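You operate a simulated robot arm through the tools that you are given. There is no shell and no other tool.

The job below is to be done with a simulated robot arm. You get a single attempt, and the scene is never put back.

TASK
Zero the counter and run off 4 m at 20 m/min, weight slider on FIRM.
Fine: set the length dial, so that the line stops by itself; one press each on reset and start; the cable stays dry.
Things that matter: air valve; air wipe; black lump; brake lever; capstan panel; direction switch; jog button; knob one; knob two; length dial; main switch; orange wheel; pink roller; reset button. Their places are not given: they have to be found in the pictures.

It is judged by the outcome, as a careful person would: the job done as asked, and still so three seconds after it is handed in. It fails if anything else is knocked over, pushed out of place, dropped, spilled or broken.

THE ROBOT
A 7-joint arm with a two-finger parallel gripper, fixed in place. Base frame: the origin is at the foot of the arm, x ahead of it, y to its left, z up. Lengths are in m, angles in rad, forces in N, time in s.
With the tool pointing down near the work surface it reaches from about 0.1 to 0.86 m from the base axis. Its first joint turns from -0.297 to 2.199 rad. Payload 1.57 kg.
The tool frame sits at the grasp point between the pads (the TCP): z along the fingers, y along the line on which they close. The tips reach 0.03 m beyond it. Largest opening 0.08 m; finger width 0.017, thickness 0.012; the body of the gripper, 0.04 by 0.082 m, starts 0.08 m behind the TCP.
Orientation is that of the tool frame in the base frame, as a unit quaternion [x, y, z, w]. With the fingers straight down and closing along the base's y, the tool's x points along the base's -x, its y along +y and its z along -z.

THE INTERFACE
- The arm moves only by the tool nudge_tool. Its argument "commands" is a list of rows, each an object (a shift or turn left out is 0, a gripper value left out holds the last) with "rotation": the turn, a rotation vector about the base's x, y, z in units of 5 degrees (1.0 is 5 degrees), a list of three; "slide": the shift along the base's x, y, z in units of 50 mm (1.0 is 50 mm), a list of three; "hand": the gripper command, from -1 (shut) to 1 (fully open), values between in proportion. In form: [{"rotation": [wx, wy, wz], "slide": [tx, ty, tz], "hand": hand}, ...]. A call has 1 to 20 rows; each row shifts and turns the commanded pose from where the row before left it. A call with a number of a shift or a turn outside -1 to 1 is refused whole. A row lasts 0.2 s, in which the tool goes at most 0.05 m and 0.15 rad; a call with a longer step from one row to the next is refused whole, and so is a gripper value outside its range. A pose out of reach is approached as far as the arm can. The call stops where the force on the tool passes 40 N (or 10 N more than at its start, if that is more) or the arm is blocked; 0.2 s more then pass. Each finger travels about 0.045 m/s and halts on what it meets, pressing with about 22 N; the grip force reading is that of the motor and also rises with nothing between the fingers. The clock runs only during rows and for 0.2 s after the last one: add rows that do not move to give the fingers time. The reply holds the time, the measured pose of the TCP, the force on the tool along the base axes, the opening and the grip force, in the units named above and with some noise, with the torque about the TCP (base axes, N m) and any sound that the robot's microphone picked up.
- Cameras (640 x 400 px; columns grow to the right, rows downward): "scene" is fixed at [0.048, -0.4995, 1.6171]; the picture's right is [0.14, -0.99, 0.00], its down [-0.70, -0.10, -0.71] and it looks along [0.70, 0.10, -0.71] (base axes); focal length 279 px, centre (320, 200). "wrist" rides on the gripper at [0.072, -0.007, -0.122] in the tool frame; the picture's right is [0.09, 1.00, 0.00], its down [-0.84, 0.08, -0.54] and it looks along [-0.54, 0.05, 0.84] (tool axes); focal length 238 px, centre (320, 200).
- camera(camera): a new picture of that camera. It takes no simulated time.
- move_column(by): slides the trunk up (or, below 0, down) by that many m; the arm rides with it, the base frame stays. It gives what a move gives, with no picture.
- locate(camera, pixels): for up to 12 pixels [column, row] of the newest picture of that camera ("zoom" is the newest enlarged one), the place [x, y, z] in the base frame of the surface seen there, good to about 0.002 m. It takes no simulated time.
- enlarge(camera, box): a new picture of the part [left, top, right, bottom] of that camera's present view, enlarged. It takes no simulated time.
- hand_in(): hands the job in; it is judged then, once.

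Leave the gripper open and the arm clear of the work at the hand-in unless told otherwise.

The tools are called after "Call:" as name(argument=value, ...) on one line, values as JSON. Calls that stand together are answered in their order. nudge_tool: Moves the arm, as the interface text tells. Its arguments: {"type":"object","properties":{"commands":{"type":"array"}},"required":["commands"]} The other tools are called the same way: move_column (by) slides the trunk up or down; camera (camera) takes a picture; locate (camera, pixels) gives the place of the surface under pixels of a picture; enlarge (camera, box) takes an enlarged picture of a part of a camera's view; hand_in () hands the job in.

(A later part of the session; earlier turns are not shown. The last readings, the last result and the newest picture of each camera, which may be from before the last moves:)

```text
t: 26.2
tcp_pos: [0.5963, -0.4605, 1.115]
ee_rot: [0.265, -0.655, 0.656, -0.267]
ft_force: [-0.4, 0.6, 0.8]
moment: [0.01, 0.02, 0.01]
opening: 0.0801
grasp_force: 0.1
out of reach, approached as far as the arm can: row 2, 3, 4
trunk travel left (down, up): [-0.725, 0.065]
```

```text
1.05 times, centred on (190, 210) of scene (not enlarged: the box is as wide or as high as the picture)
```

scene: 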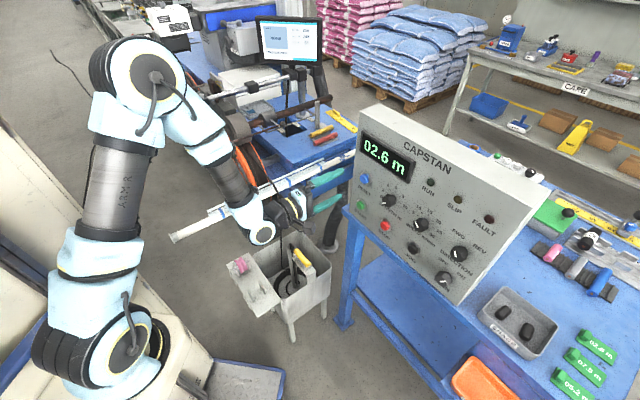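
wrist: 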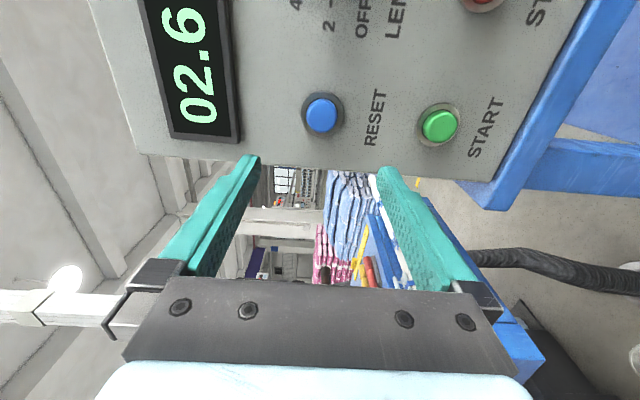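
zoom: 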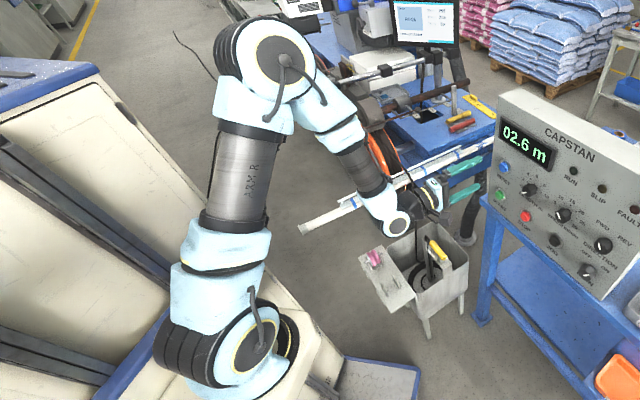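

The arm is at a joint limit in this roll. I'll roll the tool back by +42° about its own axis here (free space) and then try moving right again.

Call:
nudge_tool(commands=[{"rotation": [0.98, -1, 0]}, {"rotation": [0.98, -1, 0]}, {"rotation": [0.98, -1, 0]}, {"rotation": [0.98, -1, 0]}, {"rotation": [0.98, -1, 0]}, {"rotation": [0.98, -1, 0]}, {"slide": [-0.5, -0.5, 0]}, {"slide": [-0.5, -0.5, 0]}, {}])

Call:
camera(camera="scene")

```text
t: 28.2
tcp_pos: [0.5976, -0.4584, 1.1135]
ee_rot: [-0.013, 0.707, -0.515, 0.484]
ft_force: [-0.1, 0.1, -0.6]
moment: [0.01, -0.02, -0.02]
opening: 0.0798
grasp_force: 0.1
out of reach, approached as far as the arm can: row 7, 8
trunk travel left (down, up): [-0.725, 0.065]
```

```text
taken
```

scene: 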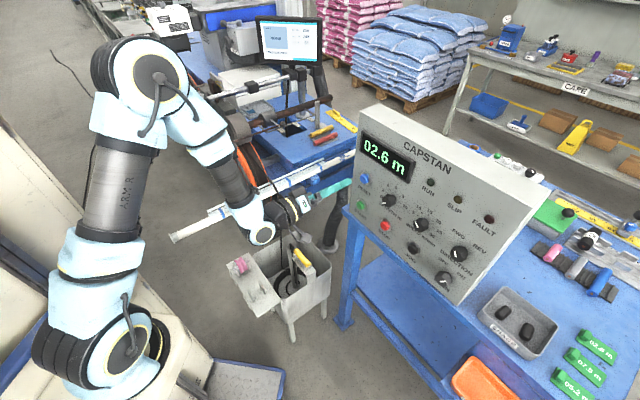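

Roll made no difference, so the limit is further up the arm. I'll check where the bench leg/edge is before trying a lower trunk.

Call:
locate(camera="scene", pixels=[[345, 230], [342, 270], [340, 310], [380, 245], [400, 285], [430, 300], [300, 250], [260, 300]])

```text
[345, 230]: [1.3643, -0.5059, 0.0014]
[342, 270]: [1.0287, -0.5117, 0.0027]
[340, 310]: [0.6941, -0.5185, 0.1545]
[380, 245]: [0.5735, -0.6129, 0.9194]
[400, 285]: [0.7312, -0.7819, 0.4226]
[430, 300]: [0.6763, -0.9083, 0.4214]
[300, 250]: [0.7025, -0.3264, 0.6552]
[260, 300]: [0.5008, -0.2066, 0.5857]
```

Clear below. I lower the trunk 0.2 m, then will raise the tool back to panel height and see if more reach to the right is available.

Call:
move_column(by=-0.2)

Call:
camera(camera="scene")

```text
t: 30.4
tcp_pos: [0.5987, -0.46, 0.9133]
ee_rot: [-0.012, 0.707, -0.515, 0.484]
ft_force: [0.1, -0.8, -1.6]
moment: [-0.01, 0.02, -0.02]
opening: 0.0798
grasp_force: 0.1
trunk travel left (down, up): [-0.525, 0.265]
```

```text
taken
```

scene: 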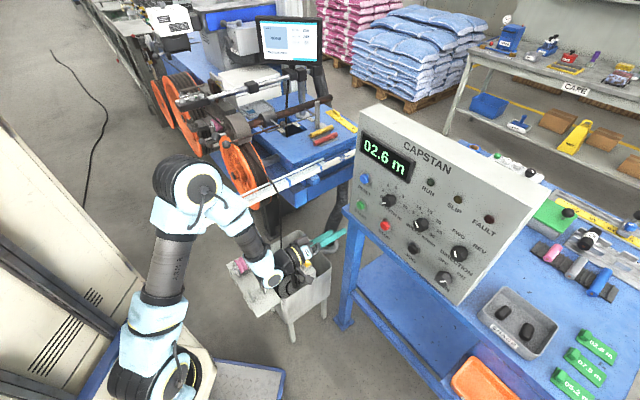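

Now I raise the tool by 0.2 m back to panel height in small rows, then shift right along −s.

Call:
nudge_tool(commands=[{"slide": [0, 0, 0.8]}, {"slide": [0, 0, 0.8]}, {"slide": [0, 0, 0.8]}, {"slide": [0, 0, 0.8]}, {"slide": [0, 0, 0.8]}, {"slide": [-0.4, -0.4, 0]}, {"slide": [-0.4, -0.4, 0]}, {}])

Call:
camera(camera="scene")

```text
t: 32.2
tcp_pos: [0.5847, -0.4748, 1.1123]
ee_rot: [-0.014, 0.709, -0.514, 0.482]
ft_force: [0.3, -0.5, -0.8]
moment: [0.01, 0.01, -0.01]
opening: 0.0801
grasp_force: 0.1
out of reach, approached as far as the arm can: row 6, 7
trunk travel left (down, up): [-0.525, 0.265]
```

```text
taken
```

scene: 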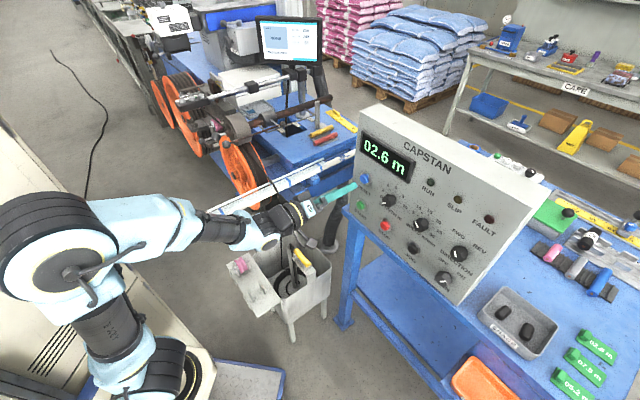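

Call:
locate(camera="scene", pixels=[[75, 265], [45, 205], [140, 215], [190, 228], [230, 232], [262, 235], [290, 215], [310, 207], [105, 330], [140, 360], [180, 375], [20, 300]])

Call:
camera(camera="wrist")

```text
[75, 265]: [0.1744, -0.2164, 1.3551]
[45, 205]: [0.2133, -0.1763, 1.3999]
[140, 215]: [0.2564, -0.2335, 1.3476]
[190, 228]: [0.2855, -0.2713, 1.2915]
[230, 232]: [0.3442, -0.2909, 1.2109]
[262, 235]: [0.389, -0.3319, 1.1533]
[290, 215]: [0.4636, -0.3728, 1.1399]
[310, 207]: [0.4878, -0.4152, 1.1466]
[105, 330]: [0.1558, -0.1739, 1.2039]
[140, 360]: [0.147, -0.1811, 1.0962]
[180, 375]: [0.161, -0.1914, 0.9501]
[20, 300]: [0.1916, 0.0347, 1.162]
```

```text
taken
```

wrist: 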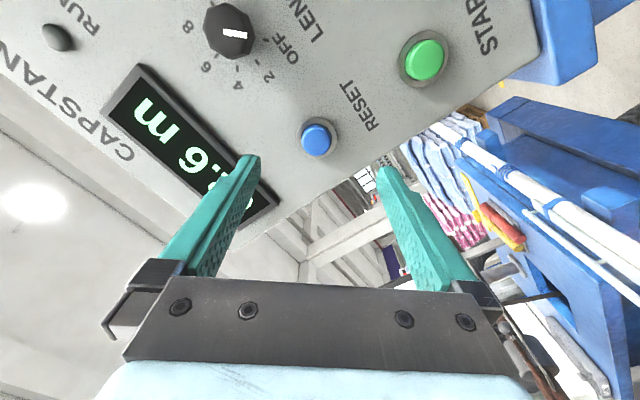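

I want to understand the shoulder axes. I'll zoom on the shoulder and elbow end caps and locate points on them.

Call:
enlarge(camera="scene", box=[90, 310, 250, 400])

Call:
enlarge(camera="scene", box=[0, 180, 300, 360])

```text
4.00 times, centred on (170, 355) of scene
```

zoom: 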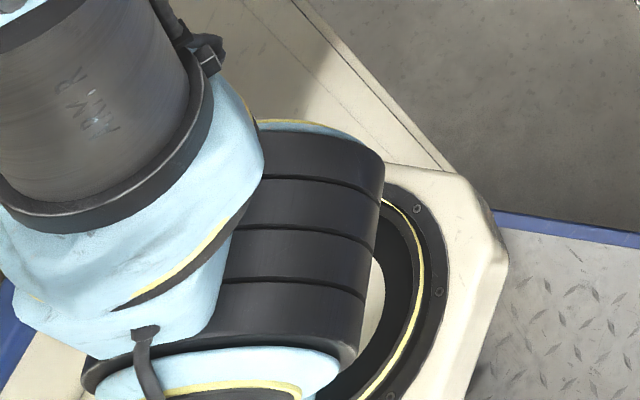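

```text
2.13 times, centred on (150, 270) of scene
```

zoom: 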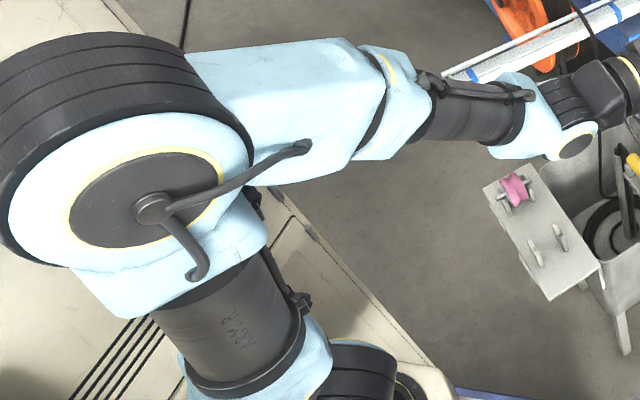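

Call:
enlarge(camera="scene", box=[90, 310, 250, 400])

Call:
locate(camera="zoom", pixels=[[417, 208], [438, 290], [390, 396], [395, 185], [430, 340], [300, 200], [250, 390], [330, 180], [320, 310], [300, 140], [170, 280], [90, 60]])

```text
4.00 times, centred on (170, 355) of scene
```

zoom: 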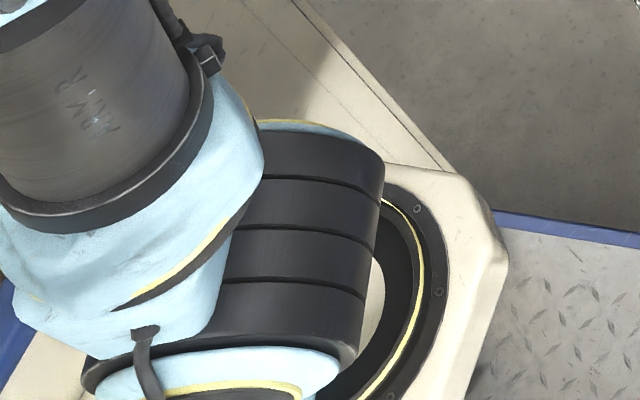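

```text
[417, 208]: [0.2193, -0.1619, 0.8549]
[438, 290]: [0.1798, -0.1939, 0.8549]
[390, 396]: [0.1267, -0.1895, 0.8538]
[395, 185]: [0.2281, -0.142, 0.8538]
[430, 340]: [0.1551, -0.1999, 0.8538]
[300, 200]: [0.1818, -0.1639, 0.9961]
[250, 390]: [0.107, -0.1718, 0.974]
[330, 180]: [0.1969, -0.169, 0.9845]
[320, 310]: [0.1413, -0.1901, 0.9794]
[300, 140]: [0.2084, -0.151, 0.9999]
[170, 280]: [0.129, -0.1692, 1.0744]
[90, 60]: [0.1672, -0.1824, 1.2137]
```

The arm flipped posture when the trunk was lowered; the limit is roughly a minimum x. I'll test going a bit forward (along d, 3 cm) and then right by 3 cm.

Call:
nudge_tool(commands=[{"slide": [0.42, -0.43, 0]}, {"slide": [-0.4, -0.4, 0]}, {"slide": [-0.4, -0.4, 0]}, {}])

Call:
camera(camera="scene")

```text
t: 33.2
tcp_pos: [0.5651, -0.5363, 1.1141]
ee_rot: [-0.013, 0.707, -0.516, 0.484]
ft_force: [-0.4, 0.5, -0.2]
moment: [0.01, -0.03, 0.03]
opening: 0.0799
grasp_force: 0.0
trunk travel left (down, up): [-0.525, 0.265]
```

```text
taken
```

scene: 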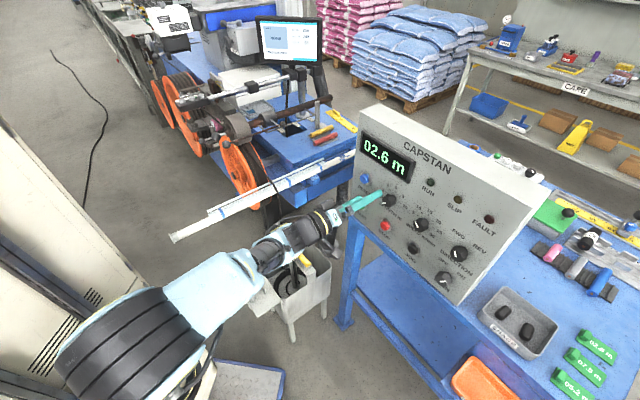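

That worked — the arm found another posture and there is now reach. Let me look through the wrist camera at the LENGTH knob.

Call:
camera(camera="wrist")

Call:
enlarge(camera="scene", box=[250, 150, 450, 275])

```text
taken
```

wrist: 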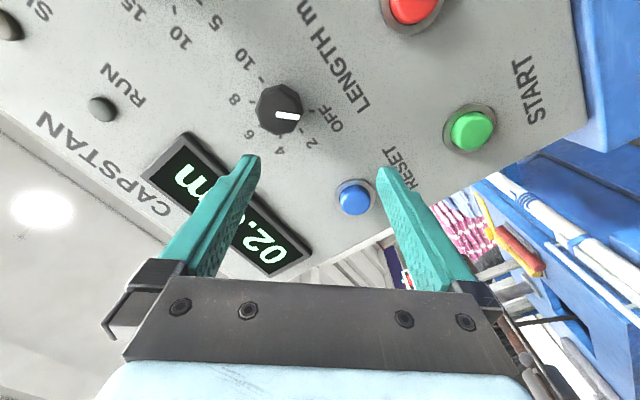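

```text
3.20 times, centred on (350, 212) of scene
```

zoom: 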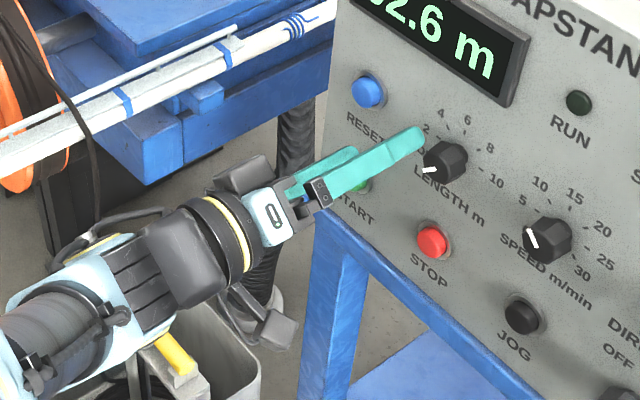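

Call:
enlarge(camera="wrist", box=[230, 65, 330, 155])

Call:
locate(camera="zoom", pixels=[[320, 195], [240, 180], [400, 200], [310, 110], [330, 270], [300, 205], [360, 210], [500, 190], [210, 250]])

```text
4.44 times, centred on (280, 110) of wrist
```

zoom: 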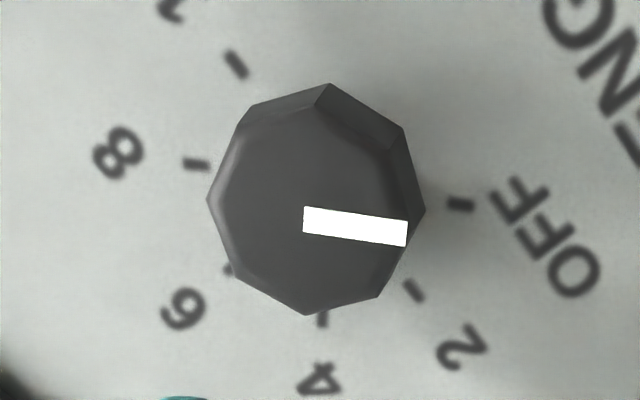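

```text
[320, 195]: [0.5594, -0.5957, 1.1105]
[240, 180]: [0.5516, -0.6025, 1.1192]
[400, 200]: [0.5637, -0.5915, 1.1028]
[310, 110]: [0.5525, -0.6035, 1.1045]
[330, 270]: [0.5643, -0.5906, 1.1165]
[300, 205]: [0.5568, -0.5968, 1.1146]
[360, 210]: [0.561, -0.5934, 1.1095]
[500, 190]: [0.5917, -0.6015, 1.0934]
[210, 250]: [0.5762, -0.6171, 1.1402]
```

The pointer lies on a vertex of the octagon, so flats are at 22.5° from it. Knob centre: s≈−0.021, z≈1.113, face at t≈0.816. I'll roll back 19.5° so the jaws match two flats, and move in front of the knob, ~1 cm short of it.

Call:
nudge_tool(commands=[{"rotation": [-0.91, 0.93, 0]}, {"rotation": [-0.91, 0.93, 0]}, {"rotation": [-0.91, 0.93, 0]}, {"slide": [-0.36, -0.302, -0.02]}, {"slide": [-0.36, -0.302, 0]}, {}, {}])

Call:
camera(camera="wrist")

Call:
enlarge(camera="scene", box=[250, 150, 450, 275])

```text
t: 34.8
tcp_pos: [0.5327, -0.5652, 1.1118]
ee_rot: [-0.132, 0.695, -0.59, 0.39]
ft_force: [-0.9, -0.3, 0.0]
moment: [0.02, 0.02, 0.0]
opening: 0.08
grasp_force: 0.1
trunk travel left (down, up): [-0.525, 0.265]
```

```text
taken
```

wrist: 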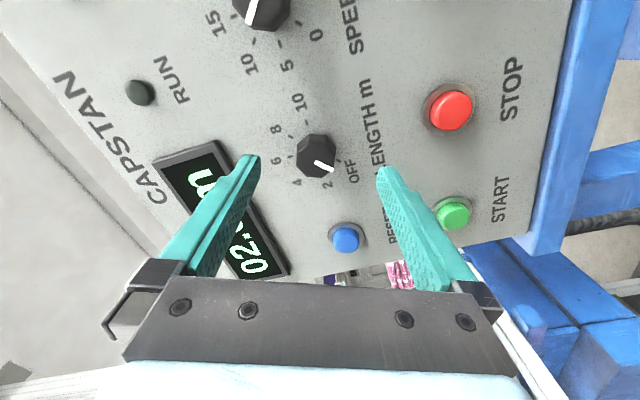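

```text
3.20 times, centred on (350, 212) of scene
```

zoom: 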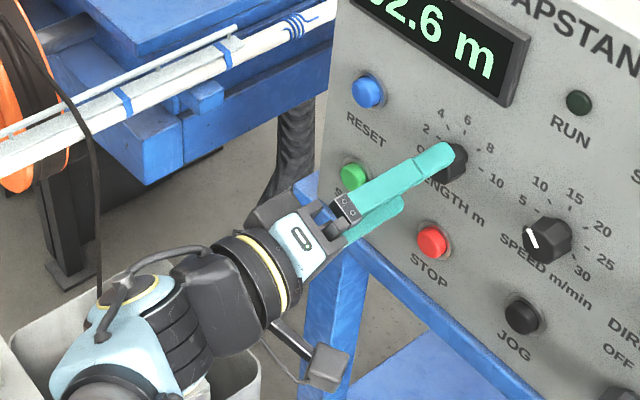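

The knob is centred between the fingertips. I'll check its face centre by locate, then advance.

Call:
enlarge(camera="wrist", box=[280, 115, 360, 195])

Call:
locate(camera="wrist", pixels=[[317, 157], [300, 157], [335, 157], [317, 140], [317, 174], [313, 160], [305, 150], [328, 165]])

```text
5.00 times, centred on (320, 155) of wrist
```

zoom: 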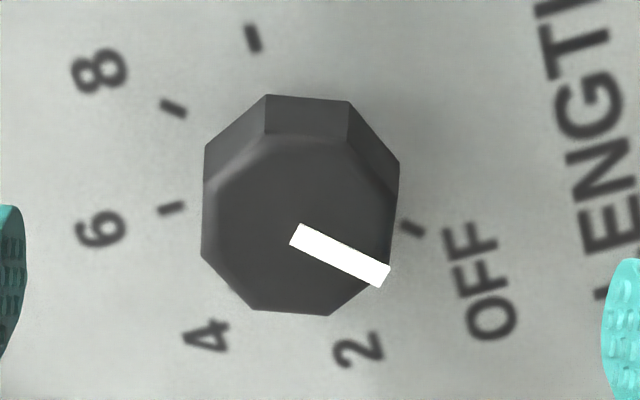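

```text
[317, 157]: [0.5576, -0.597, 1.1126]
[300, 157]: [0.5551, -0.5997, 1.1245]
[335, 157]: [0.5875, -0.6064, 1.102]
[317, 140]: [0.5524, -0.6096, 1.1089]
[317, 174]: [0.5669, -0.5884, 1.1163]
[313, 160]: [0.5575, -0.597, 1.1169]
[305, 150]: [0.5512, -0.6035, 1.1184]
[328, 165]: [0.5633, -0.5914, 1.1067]
```

Jaws line up with two flats. Face centre s≈−0.022, z≈1.1145. I apply a small lateral correction and advance 32 mm so that the pads surround the knob (tips ~5 mm off the panel).

Call:
nudge_tool(commands=[{"slide": [-0.062, -0.06, 0.054]}, {"slide": [0.222, -0.225, 0]}, {"slide": [0.222, -0.225, 0]}, {}, {}])

Call:
camera(camera="wrist")

```text
t: 36.0
tcp_pos: [0.5503, -0.5931, 1.1149]
ee_rot: [-0.132, 0.694, -0.591, 0.39]
ft_force: [-0.6, 0.1, -0.6]
moment: [-0.01, 0.03, -0.03]
opening: 0.0803
grasp_force: 0.0
trunk travel left (down, up): [-0.525, 0.265]
```

```text
taken
```

wrist: 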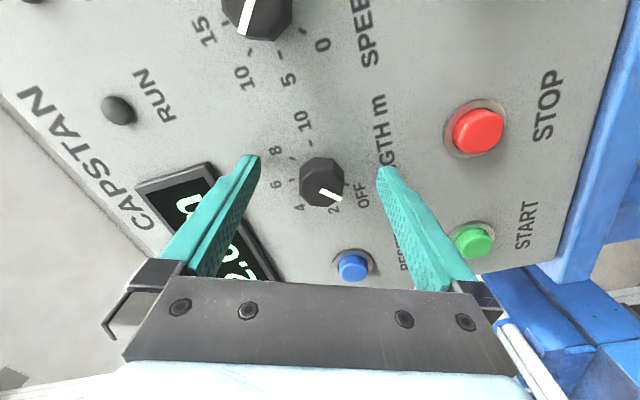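

The pads surround the knob. I close the gripper on it.

Call:
nudge_tool(commands=[{"hand": -1}, {}, {}, {}, {}, {}])

Call:
camera(camera="wrist")

```text
t: 37.4
tcp_pos: [0.5503, -0.5927, 1.1135]
ee_rot: [-0.132, 0.695, -0.589, 0.39]
ft_force: [-0.7, 5.0, -11.6]
moment: [0.17, 0.26, 0.19]
opening: 0.0312
grasp_force: 39.7
trunk travel left (down, up): [-0.525, 0.265]
```

```text
taken
```

wrist: 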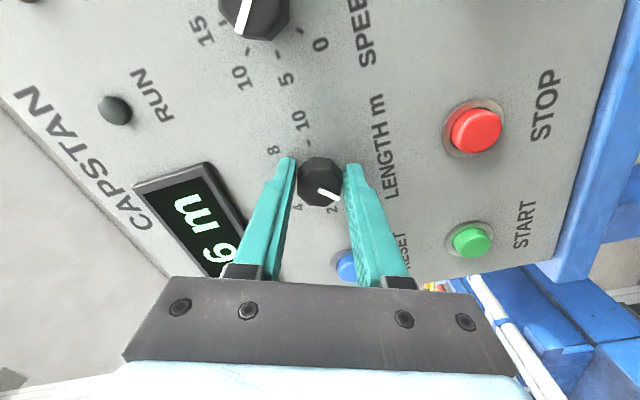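

Gripped at 0.031 m. There is −11.6 N in z on the tool, meaning it's slightly high; I'll ease down 1.5 mm and recheck forces.

Call:
nudge_tool(commands=[{"slide": [0, 0, -0.03]}, {}])

```text
t: 38.0
tcp_pos: [0.5511, -0.5914, 1.1133]
ee_rot: [-0.131, 0.694, -0.59, 0.391]
ft_force: [19.2, -5.6, 0.2]
moment: [0.03, 0.05, 0.16]
opening: 0.0311
grasp_force: 39.8
trunk travel left (down, up): [-0.525, 0.265]
```

Now z is balanced but there's ~19 N in +x; I'll shift the command 2 mm in +x to relax it.

Call:
nudge_tool(commands=[{"slide": [0.035, -0.01, 0]}, {}])

```text
t: 38.6
tcp_pos: [0.5514, -0.5934, 1.1133]
ee_rot: [-0.132, 0.695, -0.59, 0.39]
ft_force: [-0.3, 4.4, 0.8]
moment: [-0.12, -0.12, 0.29]
opening: 0.0311
grasp_force: 39.5
trunk travel left (down, up): [-0.525, 0.265]
```

Forces are small. I rotate 45° clockwise (positive about d) first: 9 rows of 5°.

Call:
nudge_tool(commands=[{"rotation": [0.702, -0.712, 0]}, {"rotation": [0.702, -0.712, 0]}, {"rotation": [0.702, -0.712, 0]}, {"rotation": [0.702, -0.712, 0]}, {"rotation": [0.702, -0.712, 0]}, {"rotation": [0.702, -0.712, 0]}, {"rotation": [0.702, -0.712, 0]}, {"rotation": [0.702, -0.712, 0]}, {"rotation": [0.702, -0.712, 0]}, {}])

Call:
camera(camera="wrist")

Call:
enlarge(camera="scene", box=[340, 150, 440, 240])

```text
t: 40.8
tcp_pos: [0.5534, -0.5903, 1.1102]
ee_rot: [0.143, 0.695, -0.393, 0.585]
ft_force: [5.3, 14.4, -13.1]
moment: [0.01, 0.17, 0.57]
opening: 0.031
grasp_force: 40.2
trunk travel left (down, up): [-0.525, 0.265]
```

```text
taken
```

wrist: 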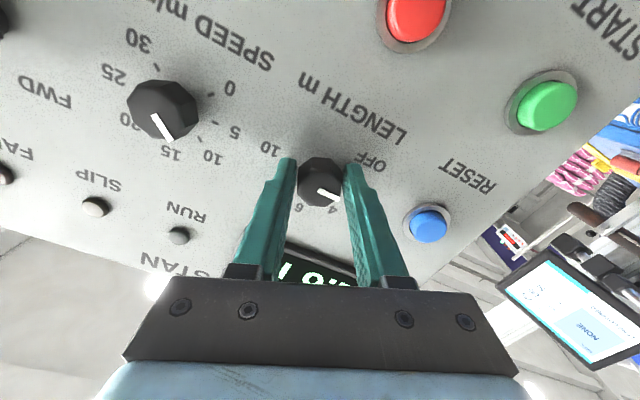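

```text
4.44 times, centred on (390, 195) of scene
```

zoom: 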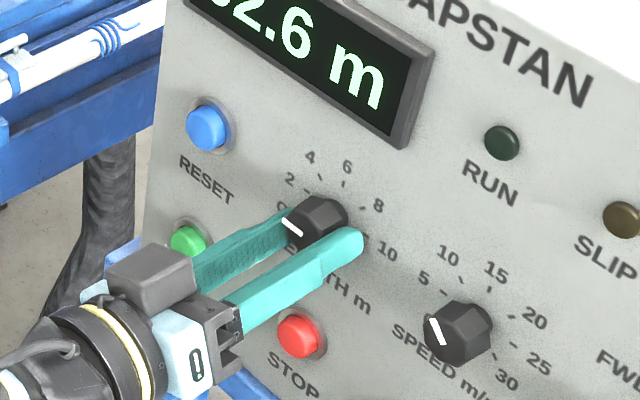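

The knob follows the gripper. I'll relax the side force with a ~1.5 mm shift, then continue with the other 45°.

Call:
nudge_tool(commands=[{"slide": [0.012, 0.03, -0.03]}, {}])

```text
t: 41.4
tcp_pos: [0.5524, -0.5904, 1.1118]
ee_rot: [0.144, 0.694, -0.395, 0.585]
ft_force: [4.1, 10.7, -9.9]
moment: [0.29, 0.32, 0.08]
opening: 0.031
grasp_force: 40.1
trunk travel left (down, up): [-0.525, 0.265]
```

Call:
nudge_tool(commands=[{"slide": [0.012, 0.04, -0.04]}, {}])

```text
t: 42.0
tcp_pos: [0.5518, -0.5906, 1.11]
ee_rot: [0.144, 0.693, -0.396, 0.586]
ft_force: [8.4, -2.3, 6.3]
moment: [0.14, 0.18, -0.28]
opening: 0.0309
grasp_force: 40.0
trunk travel left (down, up): [-0.525, 0.265]
```

Forces are small again. Rotate another 45°.

Call:
nudge_tool(commands=[{"rotation": [0.702, -0.712, 0]}, {"rotation": [0.702, -0.712, 0]}, {"rotation": [0.702, -0.712, 0]}, {"rotation": [0.702, -0.712, 0]}, {"rotation": [0.702, -0.712, 0]}, {"rotation": [0.702, -0.712, 0]}, {"rotation": [0.702, -0.712, 0]}, {"rotation": [0.702, -0.712, 0]}, {"rotation": [0.702, -0.712, 0]}, {}])

Call:
camera(camera="wrist")

Call:
enlarge(camera="scene", box=[340, 150, 440, 240])

```text
t: 43.7
tcp_pos: [0.5546, -0.5876, 1.1075]
ee_rot: [0.349, 0.616, -0.187, 0.681]
ft_force: [15.9, -5.6, 5.5]
moment: [0.18, 0.27, 0.43]
opening: 0.0312
grasp_force: 40.1
trunk travel left (down, up): [-0.525, 0.265]
stopped in row 8: the force on the tool passed its limit at 41 N (the readings are from after the stop); the commanded pose is now the measured one
```

```text
taken
```

wrist: 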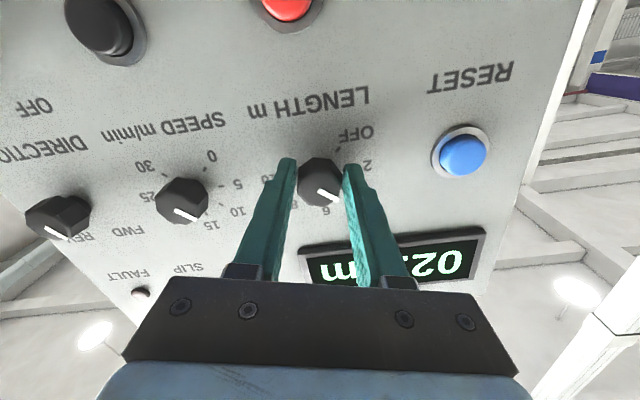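

```text
4.44 times, centred on (390, 195) of scene
```

zoom: 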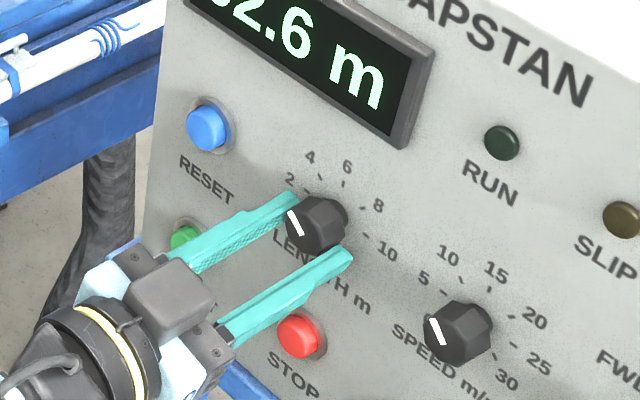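

It stopped on force at 81.6° of the 90°. I'll relieve the side force first, then do the remaining ~8.4°.

Call:
nudge_tool(commands=[{"slide": [0.03, -0.01, 0.01]}, {}])

```text
t: 44.3
tcp_pos: [0.5544, -0.5863, 1.1078]
ee_rot: [0.352, 0.615, -0.189, 0.679]
ft_force: [-14.6, 15.0, -7.9]
moment: [-0.5, -0.57, -0.18]
opening: 0.0311
grasp_force: 40.3
trunk travel left (down, up): [-0.525, 0.265]
```

Call:
nudge_tool(commands=[{"slide": [-0.012, 0.014, -0.006]}, {}])

```text
t: 44.9
tcp_pos: [0.5535, -0.587, 1.1082]
ee_rot: [0.351, 0.616, -0.188, 0.68]
ft_force: [-7.1, 7.6, -3.1]
moment: [0.53, 0.44, 0.06]
opening: 0.0311
grasp_force: 40.8
trunk travel left (down, up): [-0.525, 0.265]
```

Relieved. Now the last 8.4° in small rows.

Call:
nudge_tool(commands=[{"rotation": [0.4, -0.406, 0]}, {"rotation": [0.4, -0.406, 0]}, {"rotation": [0.4, -0.406, 0]}, {}])

Call:
enlarge(camera="wrist", box=[260, 110, 400, 230])

Call:
enlarge(camera="scene", box=[340, 150, 440, 240])

```text
t: 45.9
tcp_pos: [0.5553, -0.5857, 1.1074]
ee_rot: [0.395, 0.588, -0.136, 0.692]
ft_force: [2.5, 7.3, -7.6]
moment: [-0.16, -0.03, 0.19]
opening: 0.031
grasp_force: 40.3
trunk travel left (down, up): [-0.525, 0.265]
```

```text
3.33 times, centred on (330, 170) of wrist
```

zoom: 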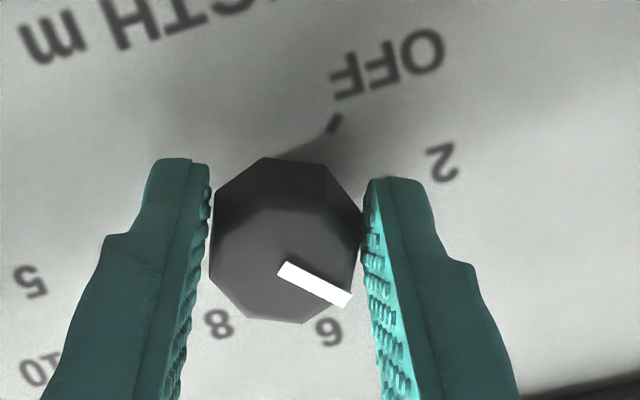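

```text
4.44 times, centred on (390, 195) of scene
```

zoom: 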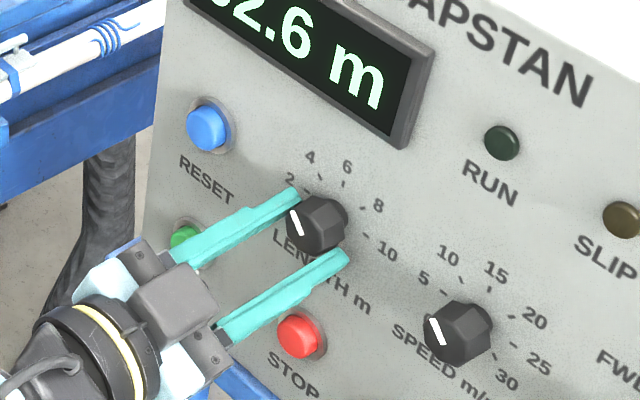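

The gripper has turned 90°, and the LENGTH pointer looks parallel to the one at −45°. I release the knob and check.

Call:
nudge_tool(commands=[{"hand": 1}, {}, {}, {}])

Call:
enlarge(camera="wrist", box=[260, 110, 400, 230])

Call:
enlarge(camera="scene", box=[365, 170, 445, 245])

```text
t: 46.9
tcp_pos: [0.5535, -0.5865, 1.1088]
ee_rot: [0.397, 0.587, -0.137, 0.692]
ft_force: [0.0, 0.8, -0.7]
moment: [0.03, -0.01, 0.02]
opening: 0.0798
grasp_force: 0.0
trunk travel left (down, up): [-0.525, 0.265]
```

```text
3.33 times, centred on (330, 170) of wrist
```

zoom: 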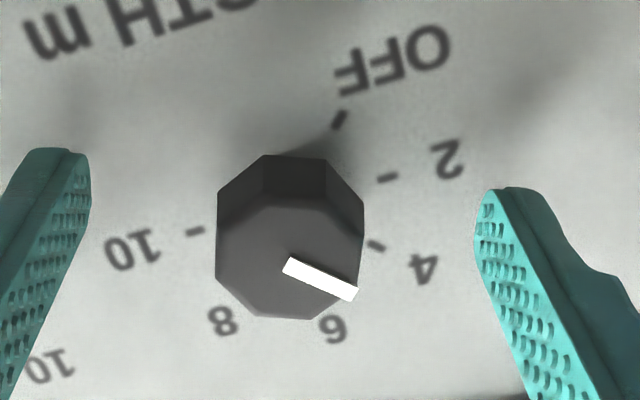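

```text
5.33 times, centred on (405, 208) of scene
```

zoom: 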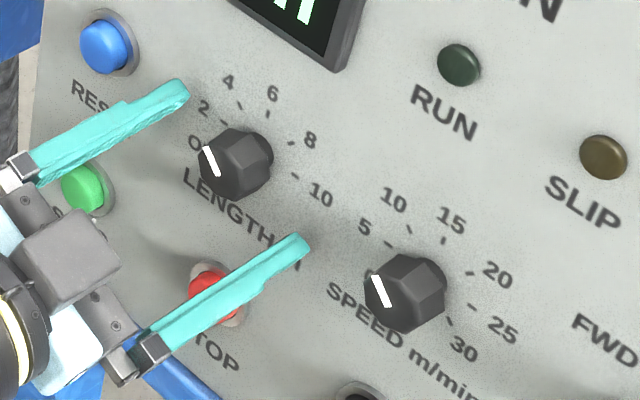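

The pointer seems to aim at 4. I'll locate the mark's two ends to compute its angle precisely, for both dials.

Call:
enlarge(camera="wrist", box=[290, 140, 350, 210])

Call:
camera(camera="wrist")

```text
5.71 times, centred on (320, 175) of wrist
```

zoom: 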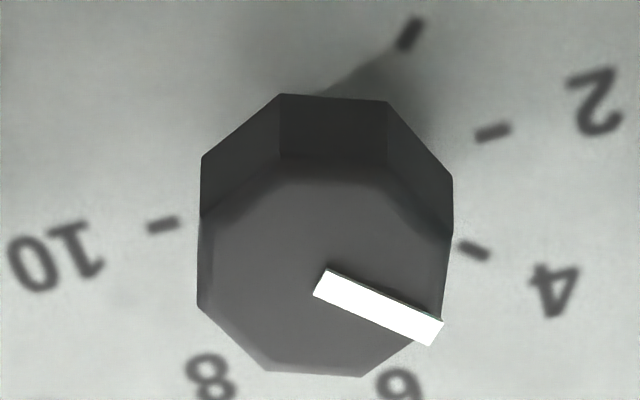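

```text
taken
```

wrist: 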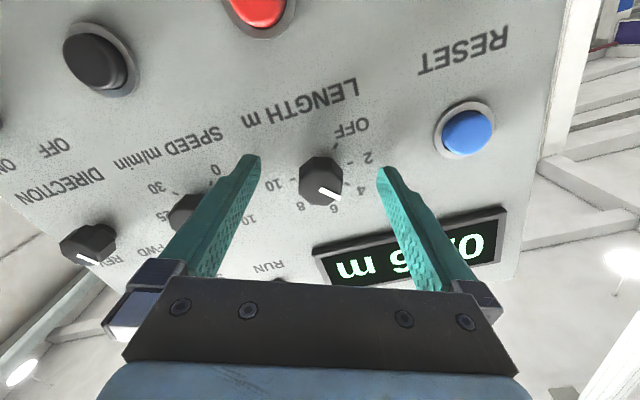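

Call:
locate(camera="zoom", pixels=[[324, 286], [435, 334], [350, 297], [400, 318], [485, 133], [475, 250], [163, 226], [410, 35], [320, 270], [300, 320], [360, 350]])

```text
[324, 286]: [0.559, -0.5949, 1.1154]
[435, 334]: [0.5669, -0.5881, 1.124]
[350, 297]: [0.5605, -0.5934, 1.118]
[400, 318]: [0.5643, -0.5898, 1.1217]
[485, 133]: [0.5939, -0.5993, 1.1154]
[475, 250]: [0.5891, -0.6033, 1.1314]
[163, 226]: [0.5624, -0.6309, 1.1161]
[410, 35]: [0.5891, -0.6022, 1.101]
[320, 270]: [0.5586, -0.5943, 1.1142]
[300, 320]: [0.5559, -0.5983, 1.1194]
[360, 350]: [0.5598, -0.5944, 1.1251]
```

I'll calculate the pointer angles more precisely from a sharper scene zoom of both dials (using ticks as reference).

Call:
enlarge(camera="scene", box=[374, 182, 404, 222])

Call:
enlarge(camera="scene", box=[405, 204, 440, 246])

```text
10.00 times, centred on (389, 202) of scene
```

zoom: 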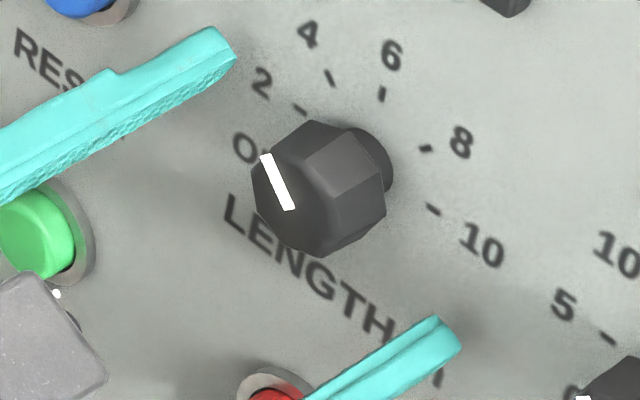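

```text
9.52 times, centred on (422, 225) of scene
```

zoom: 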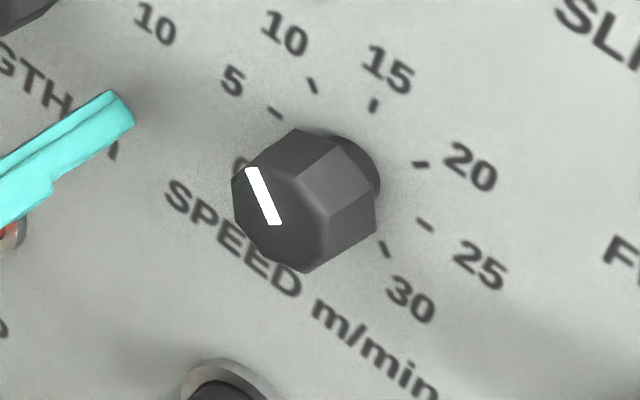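

LENGTH pointer is at −46° ± 1 (4 is at −45°): set on 4. Next is SPEED: I retreat 33 mm, roll back 90°, and shift 0.10 m right to face the SPEED knob.

Call:
nudge_tool(commands=[{"slide": [-0.46, 0.47, 0.05]}, {"rotation": [-0.98, 1, 0]}, {"rotation": [-0.98, 1, 0]}, {"rotation": [-0.98, 1, 0]}, {"rotation": [-0.98, 1, 0]}, {"rotation": [-0.98, 1, 0]}, {"rotation": [-0.98, 1, 0]}, {"rotation": [-0.98, 1, 0]}, {"rotation": [-0.98, 1, 0]}, {"rotation": [-0.98, 1, 0]}, {"rotation": [-0.98, 1, 0]}, {"rotation": [-0.98, 1, 0]}, {"rotation": [-0.98, 1, 0]}, {"rotation": [-0.89, 0.9, 0]}, {}])

Call:
camera(camera="scene")

```text
t: 50.1
tcp_pos: [0.5296, -0.5641, 1.1111]
ee_rot: [-0.134, 0.697, -0.589, 0.386]
ft_force: [0.0, -0.4, 0.3]
moment: [-0.02, -0.01, 0.02]
opening: 0.0801
grasp_force: 0.0
trunk travel left (down, up): [-0.525, 0.265]
```

```text
taken
```

scene: 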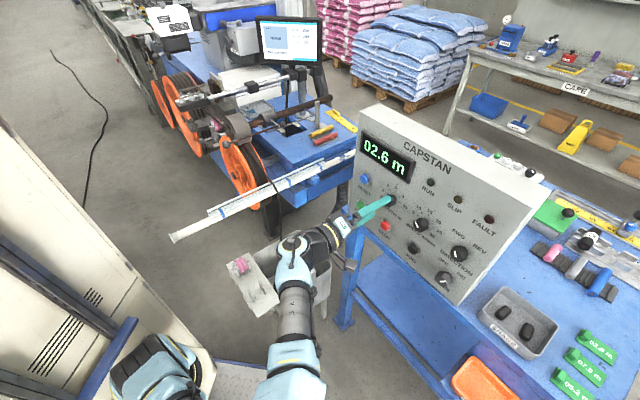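

Now shift right 0.10 m to SPEED (3 rows), staying clear of the knob face.

Call:
nudge_tool(commands=[{"slide": [-0.475, -0.468, 0.02]}, {"slide": [-0.475, -0.468, 0.02]}, {"slide": [-0.475, -0.468, 0.02]}, {}, {}])

Call:
camera(camera="wrist")

Call:
camera(camera="scene")

```text
t: 51.3
tcp_pos: [0.457, -0.6327, 1.1138]
ee_rot: [-0.134, 0.698, -0.588, 0.387]
ft_force: [-0.4, -0.5, -0.6]
moment: [0.01, 0.03, -0.02]
opening: 0.08
grasp_force: 0.0
trunk travel left (down, up): [-0.525, 0.265]
```

```text
taken
```

wrist: 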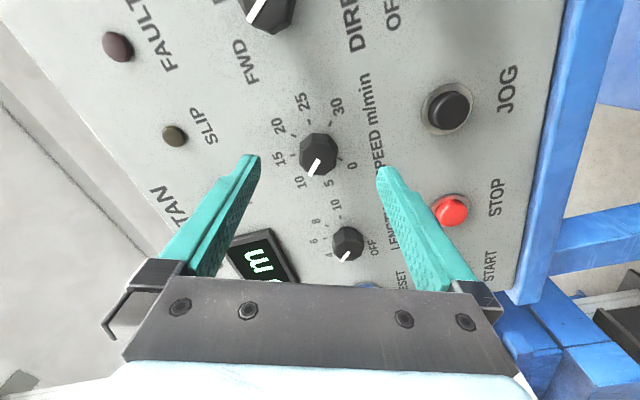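

```text
taken
```

scene: 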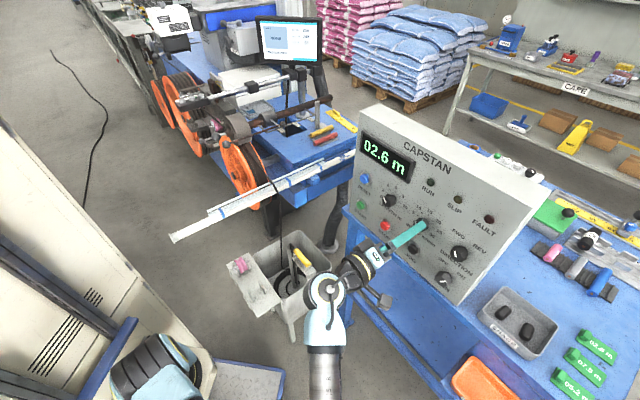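

The SPEED knob is between the fingertips. I'll zoom and locate its face centre.

Call:
enlarge(camera="wrist", box=[280, 115, 360, 195])

Call:
locate(camera="zoom", pixels=[[310, 205], [220, 210], [395, 215], [300, 140], [310, 285], [260, 270], [370, 150], [315, 220]])

```text
5.00 times, centred on (320, 155) of wrist
```

zoom: 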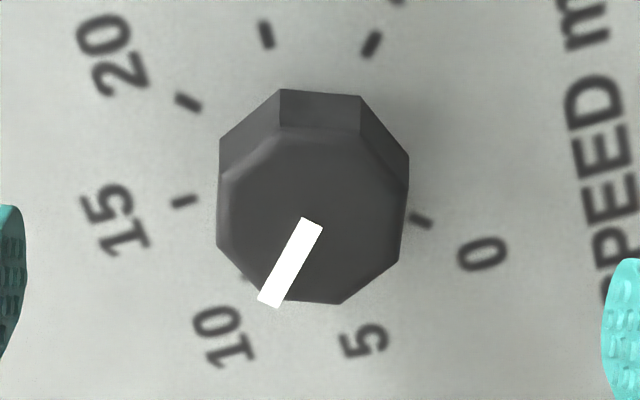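

```text
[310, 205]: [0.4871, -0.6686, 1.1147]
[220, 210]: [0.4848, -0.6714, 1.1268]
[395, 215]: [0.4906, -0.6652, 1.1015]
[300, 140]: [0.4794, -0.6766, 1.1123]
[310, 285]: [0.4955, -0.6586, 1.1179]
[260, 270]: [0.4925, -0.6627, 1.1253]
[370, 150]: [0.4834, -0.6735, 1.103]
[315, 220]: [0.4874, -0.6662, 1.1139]
```

SPEED knob centre: s≈−0.12, z≈1.115. I advance 37 mm so that the pads surround it, then check.

Call:
nudge_tool(commands=[{"slide": [0.256, -0.27, 0.012]}, {"slide": [0.256, -0.27, 0.012]}, {}, {}])

Call:
camera(camera="wrist")

```text
t: 52.3
tcp_pos: [0.4845, -0.6595, 1.1144]
ee_rot: [-0.134, 0.697, -0.589, 0.386]
ft_force: [0.1, 0.2, 0.1]
moment: [-0.01, -0.02, 0.01]
opening: 0.0801
grasp_force: 0.2
trunk travel left (down, up): [-0.525, 0.265]
```

```text
taken
```

wrist: 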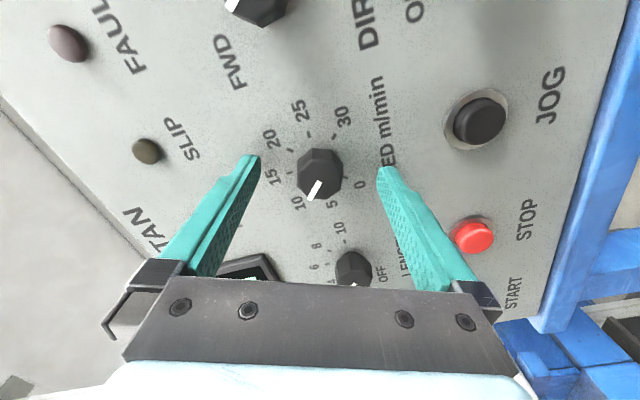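

Well placed. Close on the SPEED knob.

Call:
nudge_tool(commands=[{"hand": -1}, {}, {}, {}, {}, {}])

Call:
camera(camera="wrist")

```text
t: 53.7
tcp_pos: [0.4851, -0.6597, 1.1161]
ee_rot: [-0.134, 0.697, -0.589, 0.387]
ft_force: [1.1, -2.8, 4.0]
moment: [-0.05, -0.08, -0.07]
opening: 0.0314
grasp_force: 39.7
trunk travel left (down, up): [-0.525, 0.265]
```

```text
taken
```

wrist: 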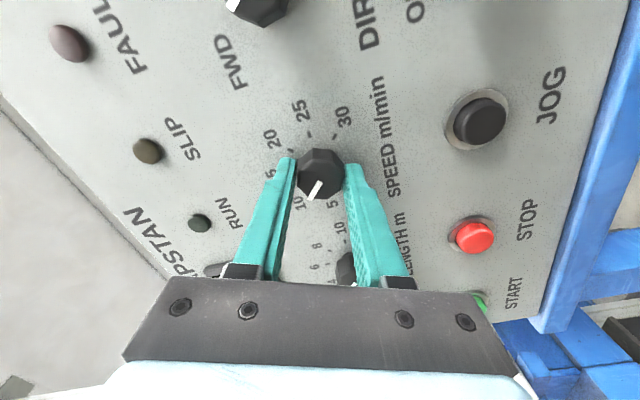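

Forces are low — well centred. Rotate 45° clockwise first.

Call:
nudge_tool(commands=[{"rotation": [0.702, -0.712, 0]}, {"rotation": [0.702, -0.712, 0]}, {"rotation": [0.702, -0.712, 0]}, {"rotation": [0.702, -0.712, 0]}, {"rotation": [0.702, -0.712, 0]}, {"rotation": [0.702, -0.712, 0]}, {"rotation": [0.702, -0.712, 0]}, {"rotation": [0.702, -0.712, 0]}, {"rotation": [0.702, -0.712, 0]}, {}])

Call:
enlarge(camera="scene", box=[385, 190, 465, 255])

```text
t: 55.9
tcp_pos: [0.4847, -0.6599, 1.1155]
ee_rot: [0.141, 0.697, -0.393, 0.583]
ft_force: [-6.5, 3.8, -4.0]
moment: [0.04, 0.06, 0.04]
opening: 0.031
grasp_force: 40.5
trunk travel left (down, up): [-0.525, 0.265]
```

```text
6.15 times, centred on (425, 222) of scene
```

zoom: 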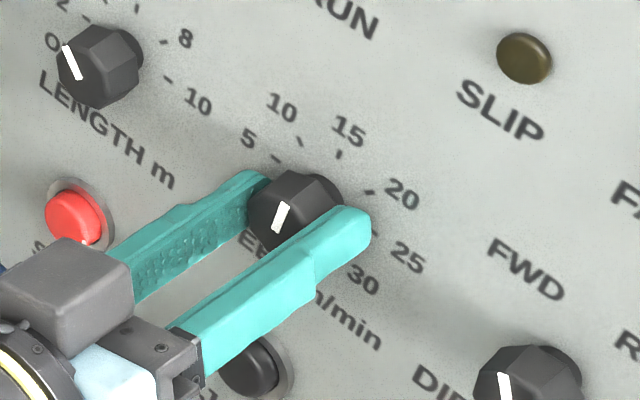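

Turned 45° with low forces. Another 45° to reach 20.

Call:
nudge_tool(commands=[{"rotation": [0.702, -0.712, 0]}, {"rotation": [0.702, -0.712, 0]}, {"rotation": [0.702, -0.712, 0]}, {"rotation": [0.702, -0.712, 0]}, {"rotation": [0.702, -0.712, 0]}, {"rotation": [0.702, -0.712, 0]}, {"rotation": [0.702, -0.712, 0]}, {"rotation": [0.702, -0.712, 0]}, {"rotation": [0.702, -0.712, 0]}, {}, {}])

Call:
enlarge(camera="scene", box=[385, 190, 465, 255])

```text
t: 58.3
tcp_pos: [0.4829, -0.6601, 1.1158]
ee_rot: [0.395, 0.59, -0.138, 0.691]
ft_force: [-3.6, -10.4, 1.8]
moment: [-0.17, -0.16, -0.47]
opening: 0.031
grasp_force: 40.3
trunk travel left (down, up): [-0.525, 0.265]
```

```text
6.15 times, centred on (425, 222) of scene
```

zoom: 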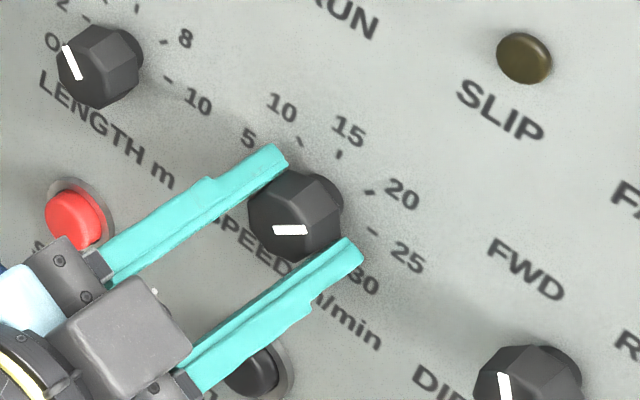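

Turned 90°. Release and verify the pointer.

Call:
nudge_tool(commands=[{"hand": 1}, {}, {}, {}])

Call:
enlarge(camera="scene", box=[405, 204, 440, 246])

Call:
enlarge(camera="wrist", box=[260, 110, 400, 230])

```text
t: 59.3
tcp_pos: [0.4843, -0.6592, 1.1161]
ee_rot: [0.394, 0.59, -0.138, 0.691]
ft_force: [-0.3, -0.9, 0.0]
moment: [0.0, 0.0, 0.01]
opening: 0.0797
grasp_force: 0.0
trunk travel left (down, up): [-0.525, 0.265]
```

```text
9.52 times, centred on (422, 225) of scene
```

zoom: 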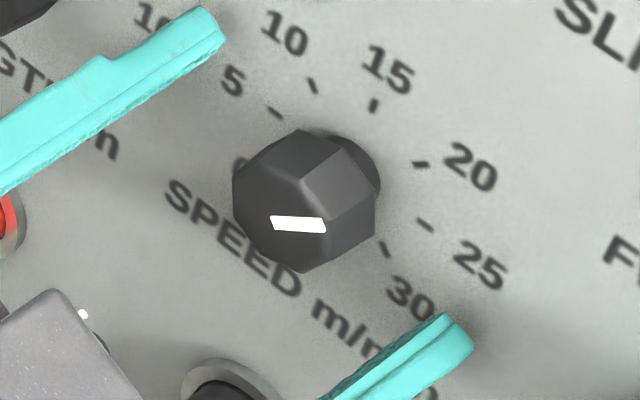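

```text
3.33 times, centred on (330, 170) of wrist
```

zoom: 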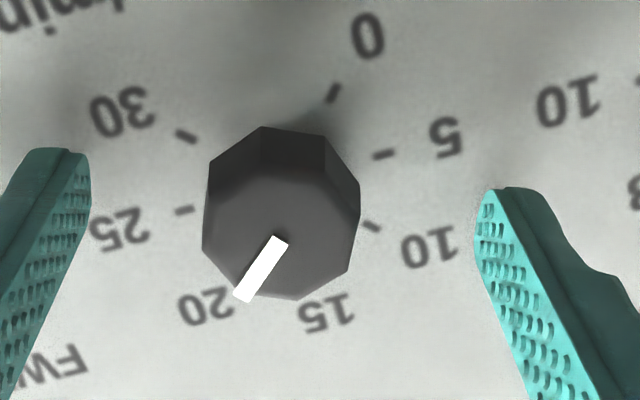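

The SPEED pointer may have overshot by a few degrees. I'll zoom in at higher magnification to measure it accurately.

Call:
enlarge(camera="wrist", box=[290, 140, 350, 210])

Call:
enlarge(camera="scene", box=[405, 215, 433, 233])

```text
5.71 times, centred on (320, 175) of wrist
```

zoom: 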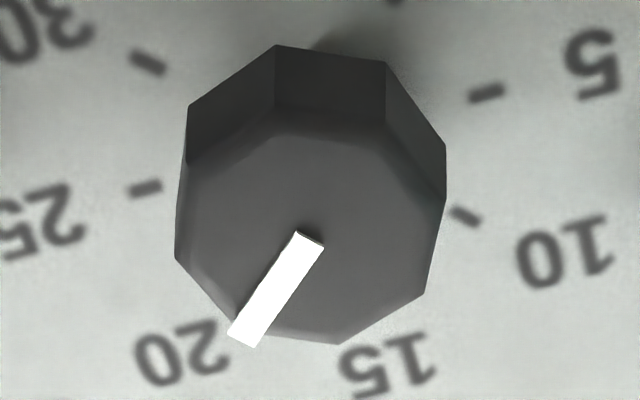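

```text
16.00 times, centred on (419, 224) of scene
```

zoom: 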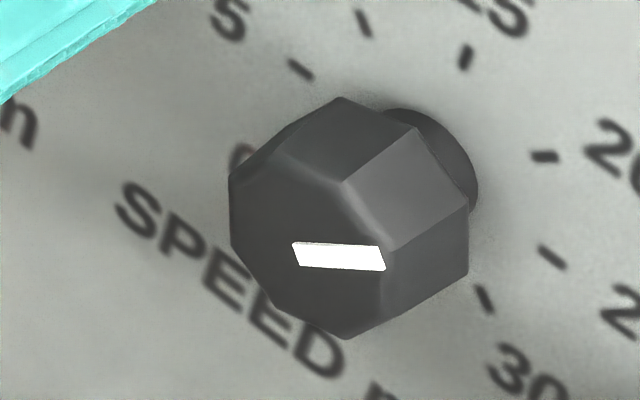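

SPEED pointer measures about +48° (20 is at +45°), LENGTH about −46° (4 is at −45°). I'd like SPEED closer, so I'll close the jaws again here (they'll tend to square the flats) and re-measure while gripped.

Call:
nudge_tool(commands=[{"hand": -1}, {}, {}, {}, {}, {}])

Call:
enlarge(camera="wrist", box=[290, 140, 350, 210])

Call:
enlarge(camera="scene", box=[405, 215, 433, 233])

```text
t: 60.7
tcp_pos: [0.4839, -0.6604, 1.1153]
ee_rot: [0.395, 0.59, -0.138, 0.691]
ft_force: [-7.1, -3.7, -5.1]
moment: [0.07, 0.09, -0.31]
opening: 0.0313
grasp_force: 40.1
trunk travel left (down, up): [-0.525, 0.265]
```

```text
5.71 times, centred on (320, 175) of wrist
```

zoom: 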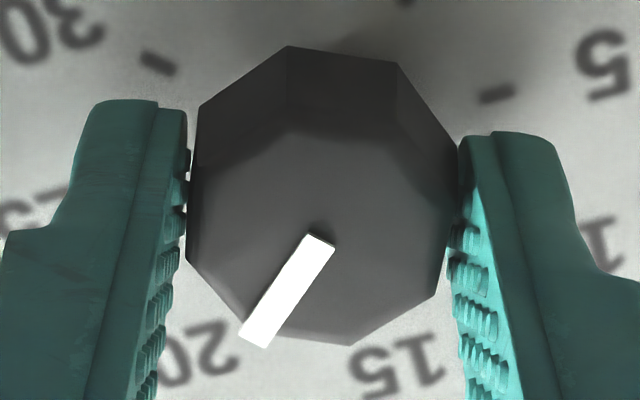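

```text
16.00 times, centred on (419, 224) of scene
```

zoom: 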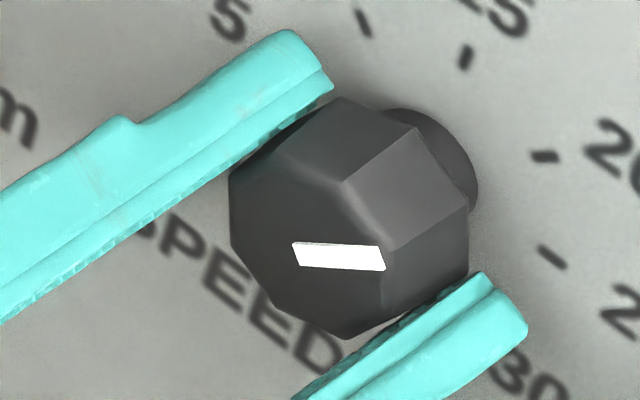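

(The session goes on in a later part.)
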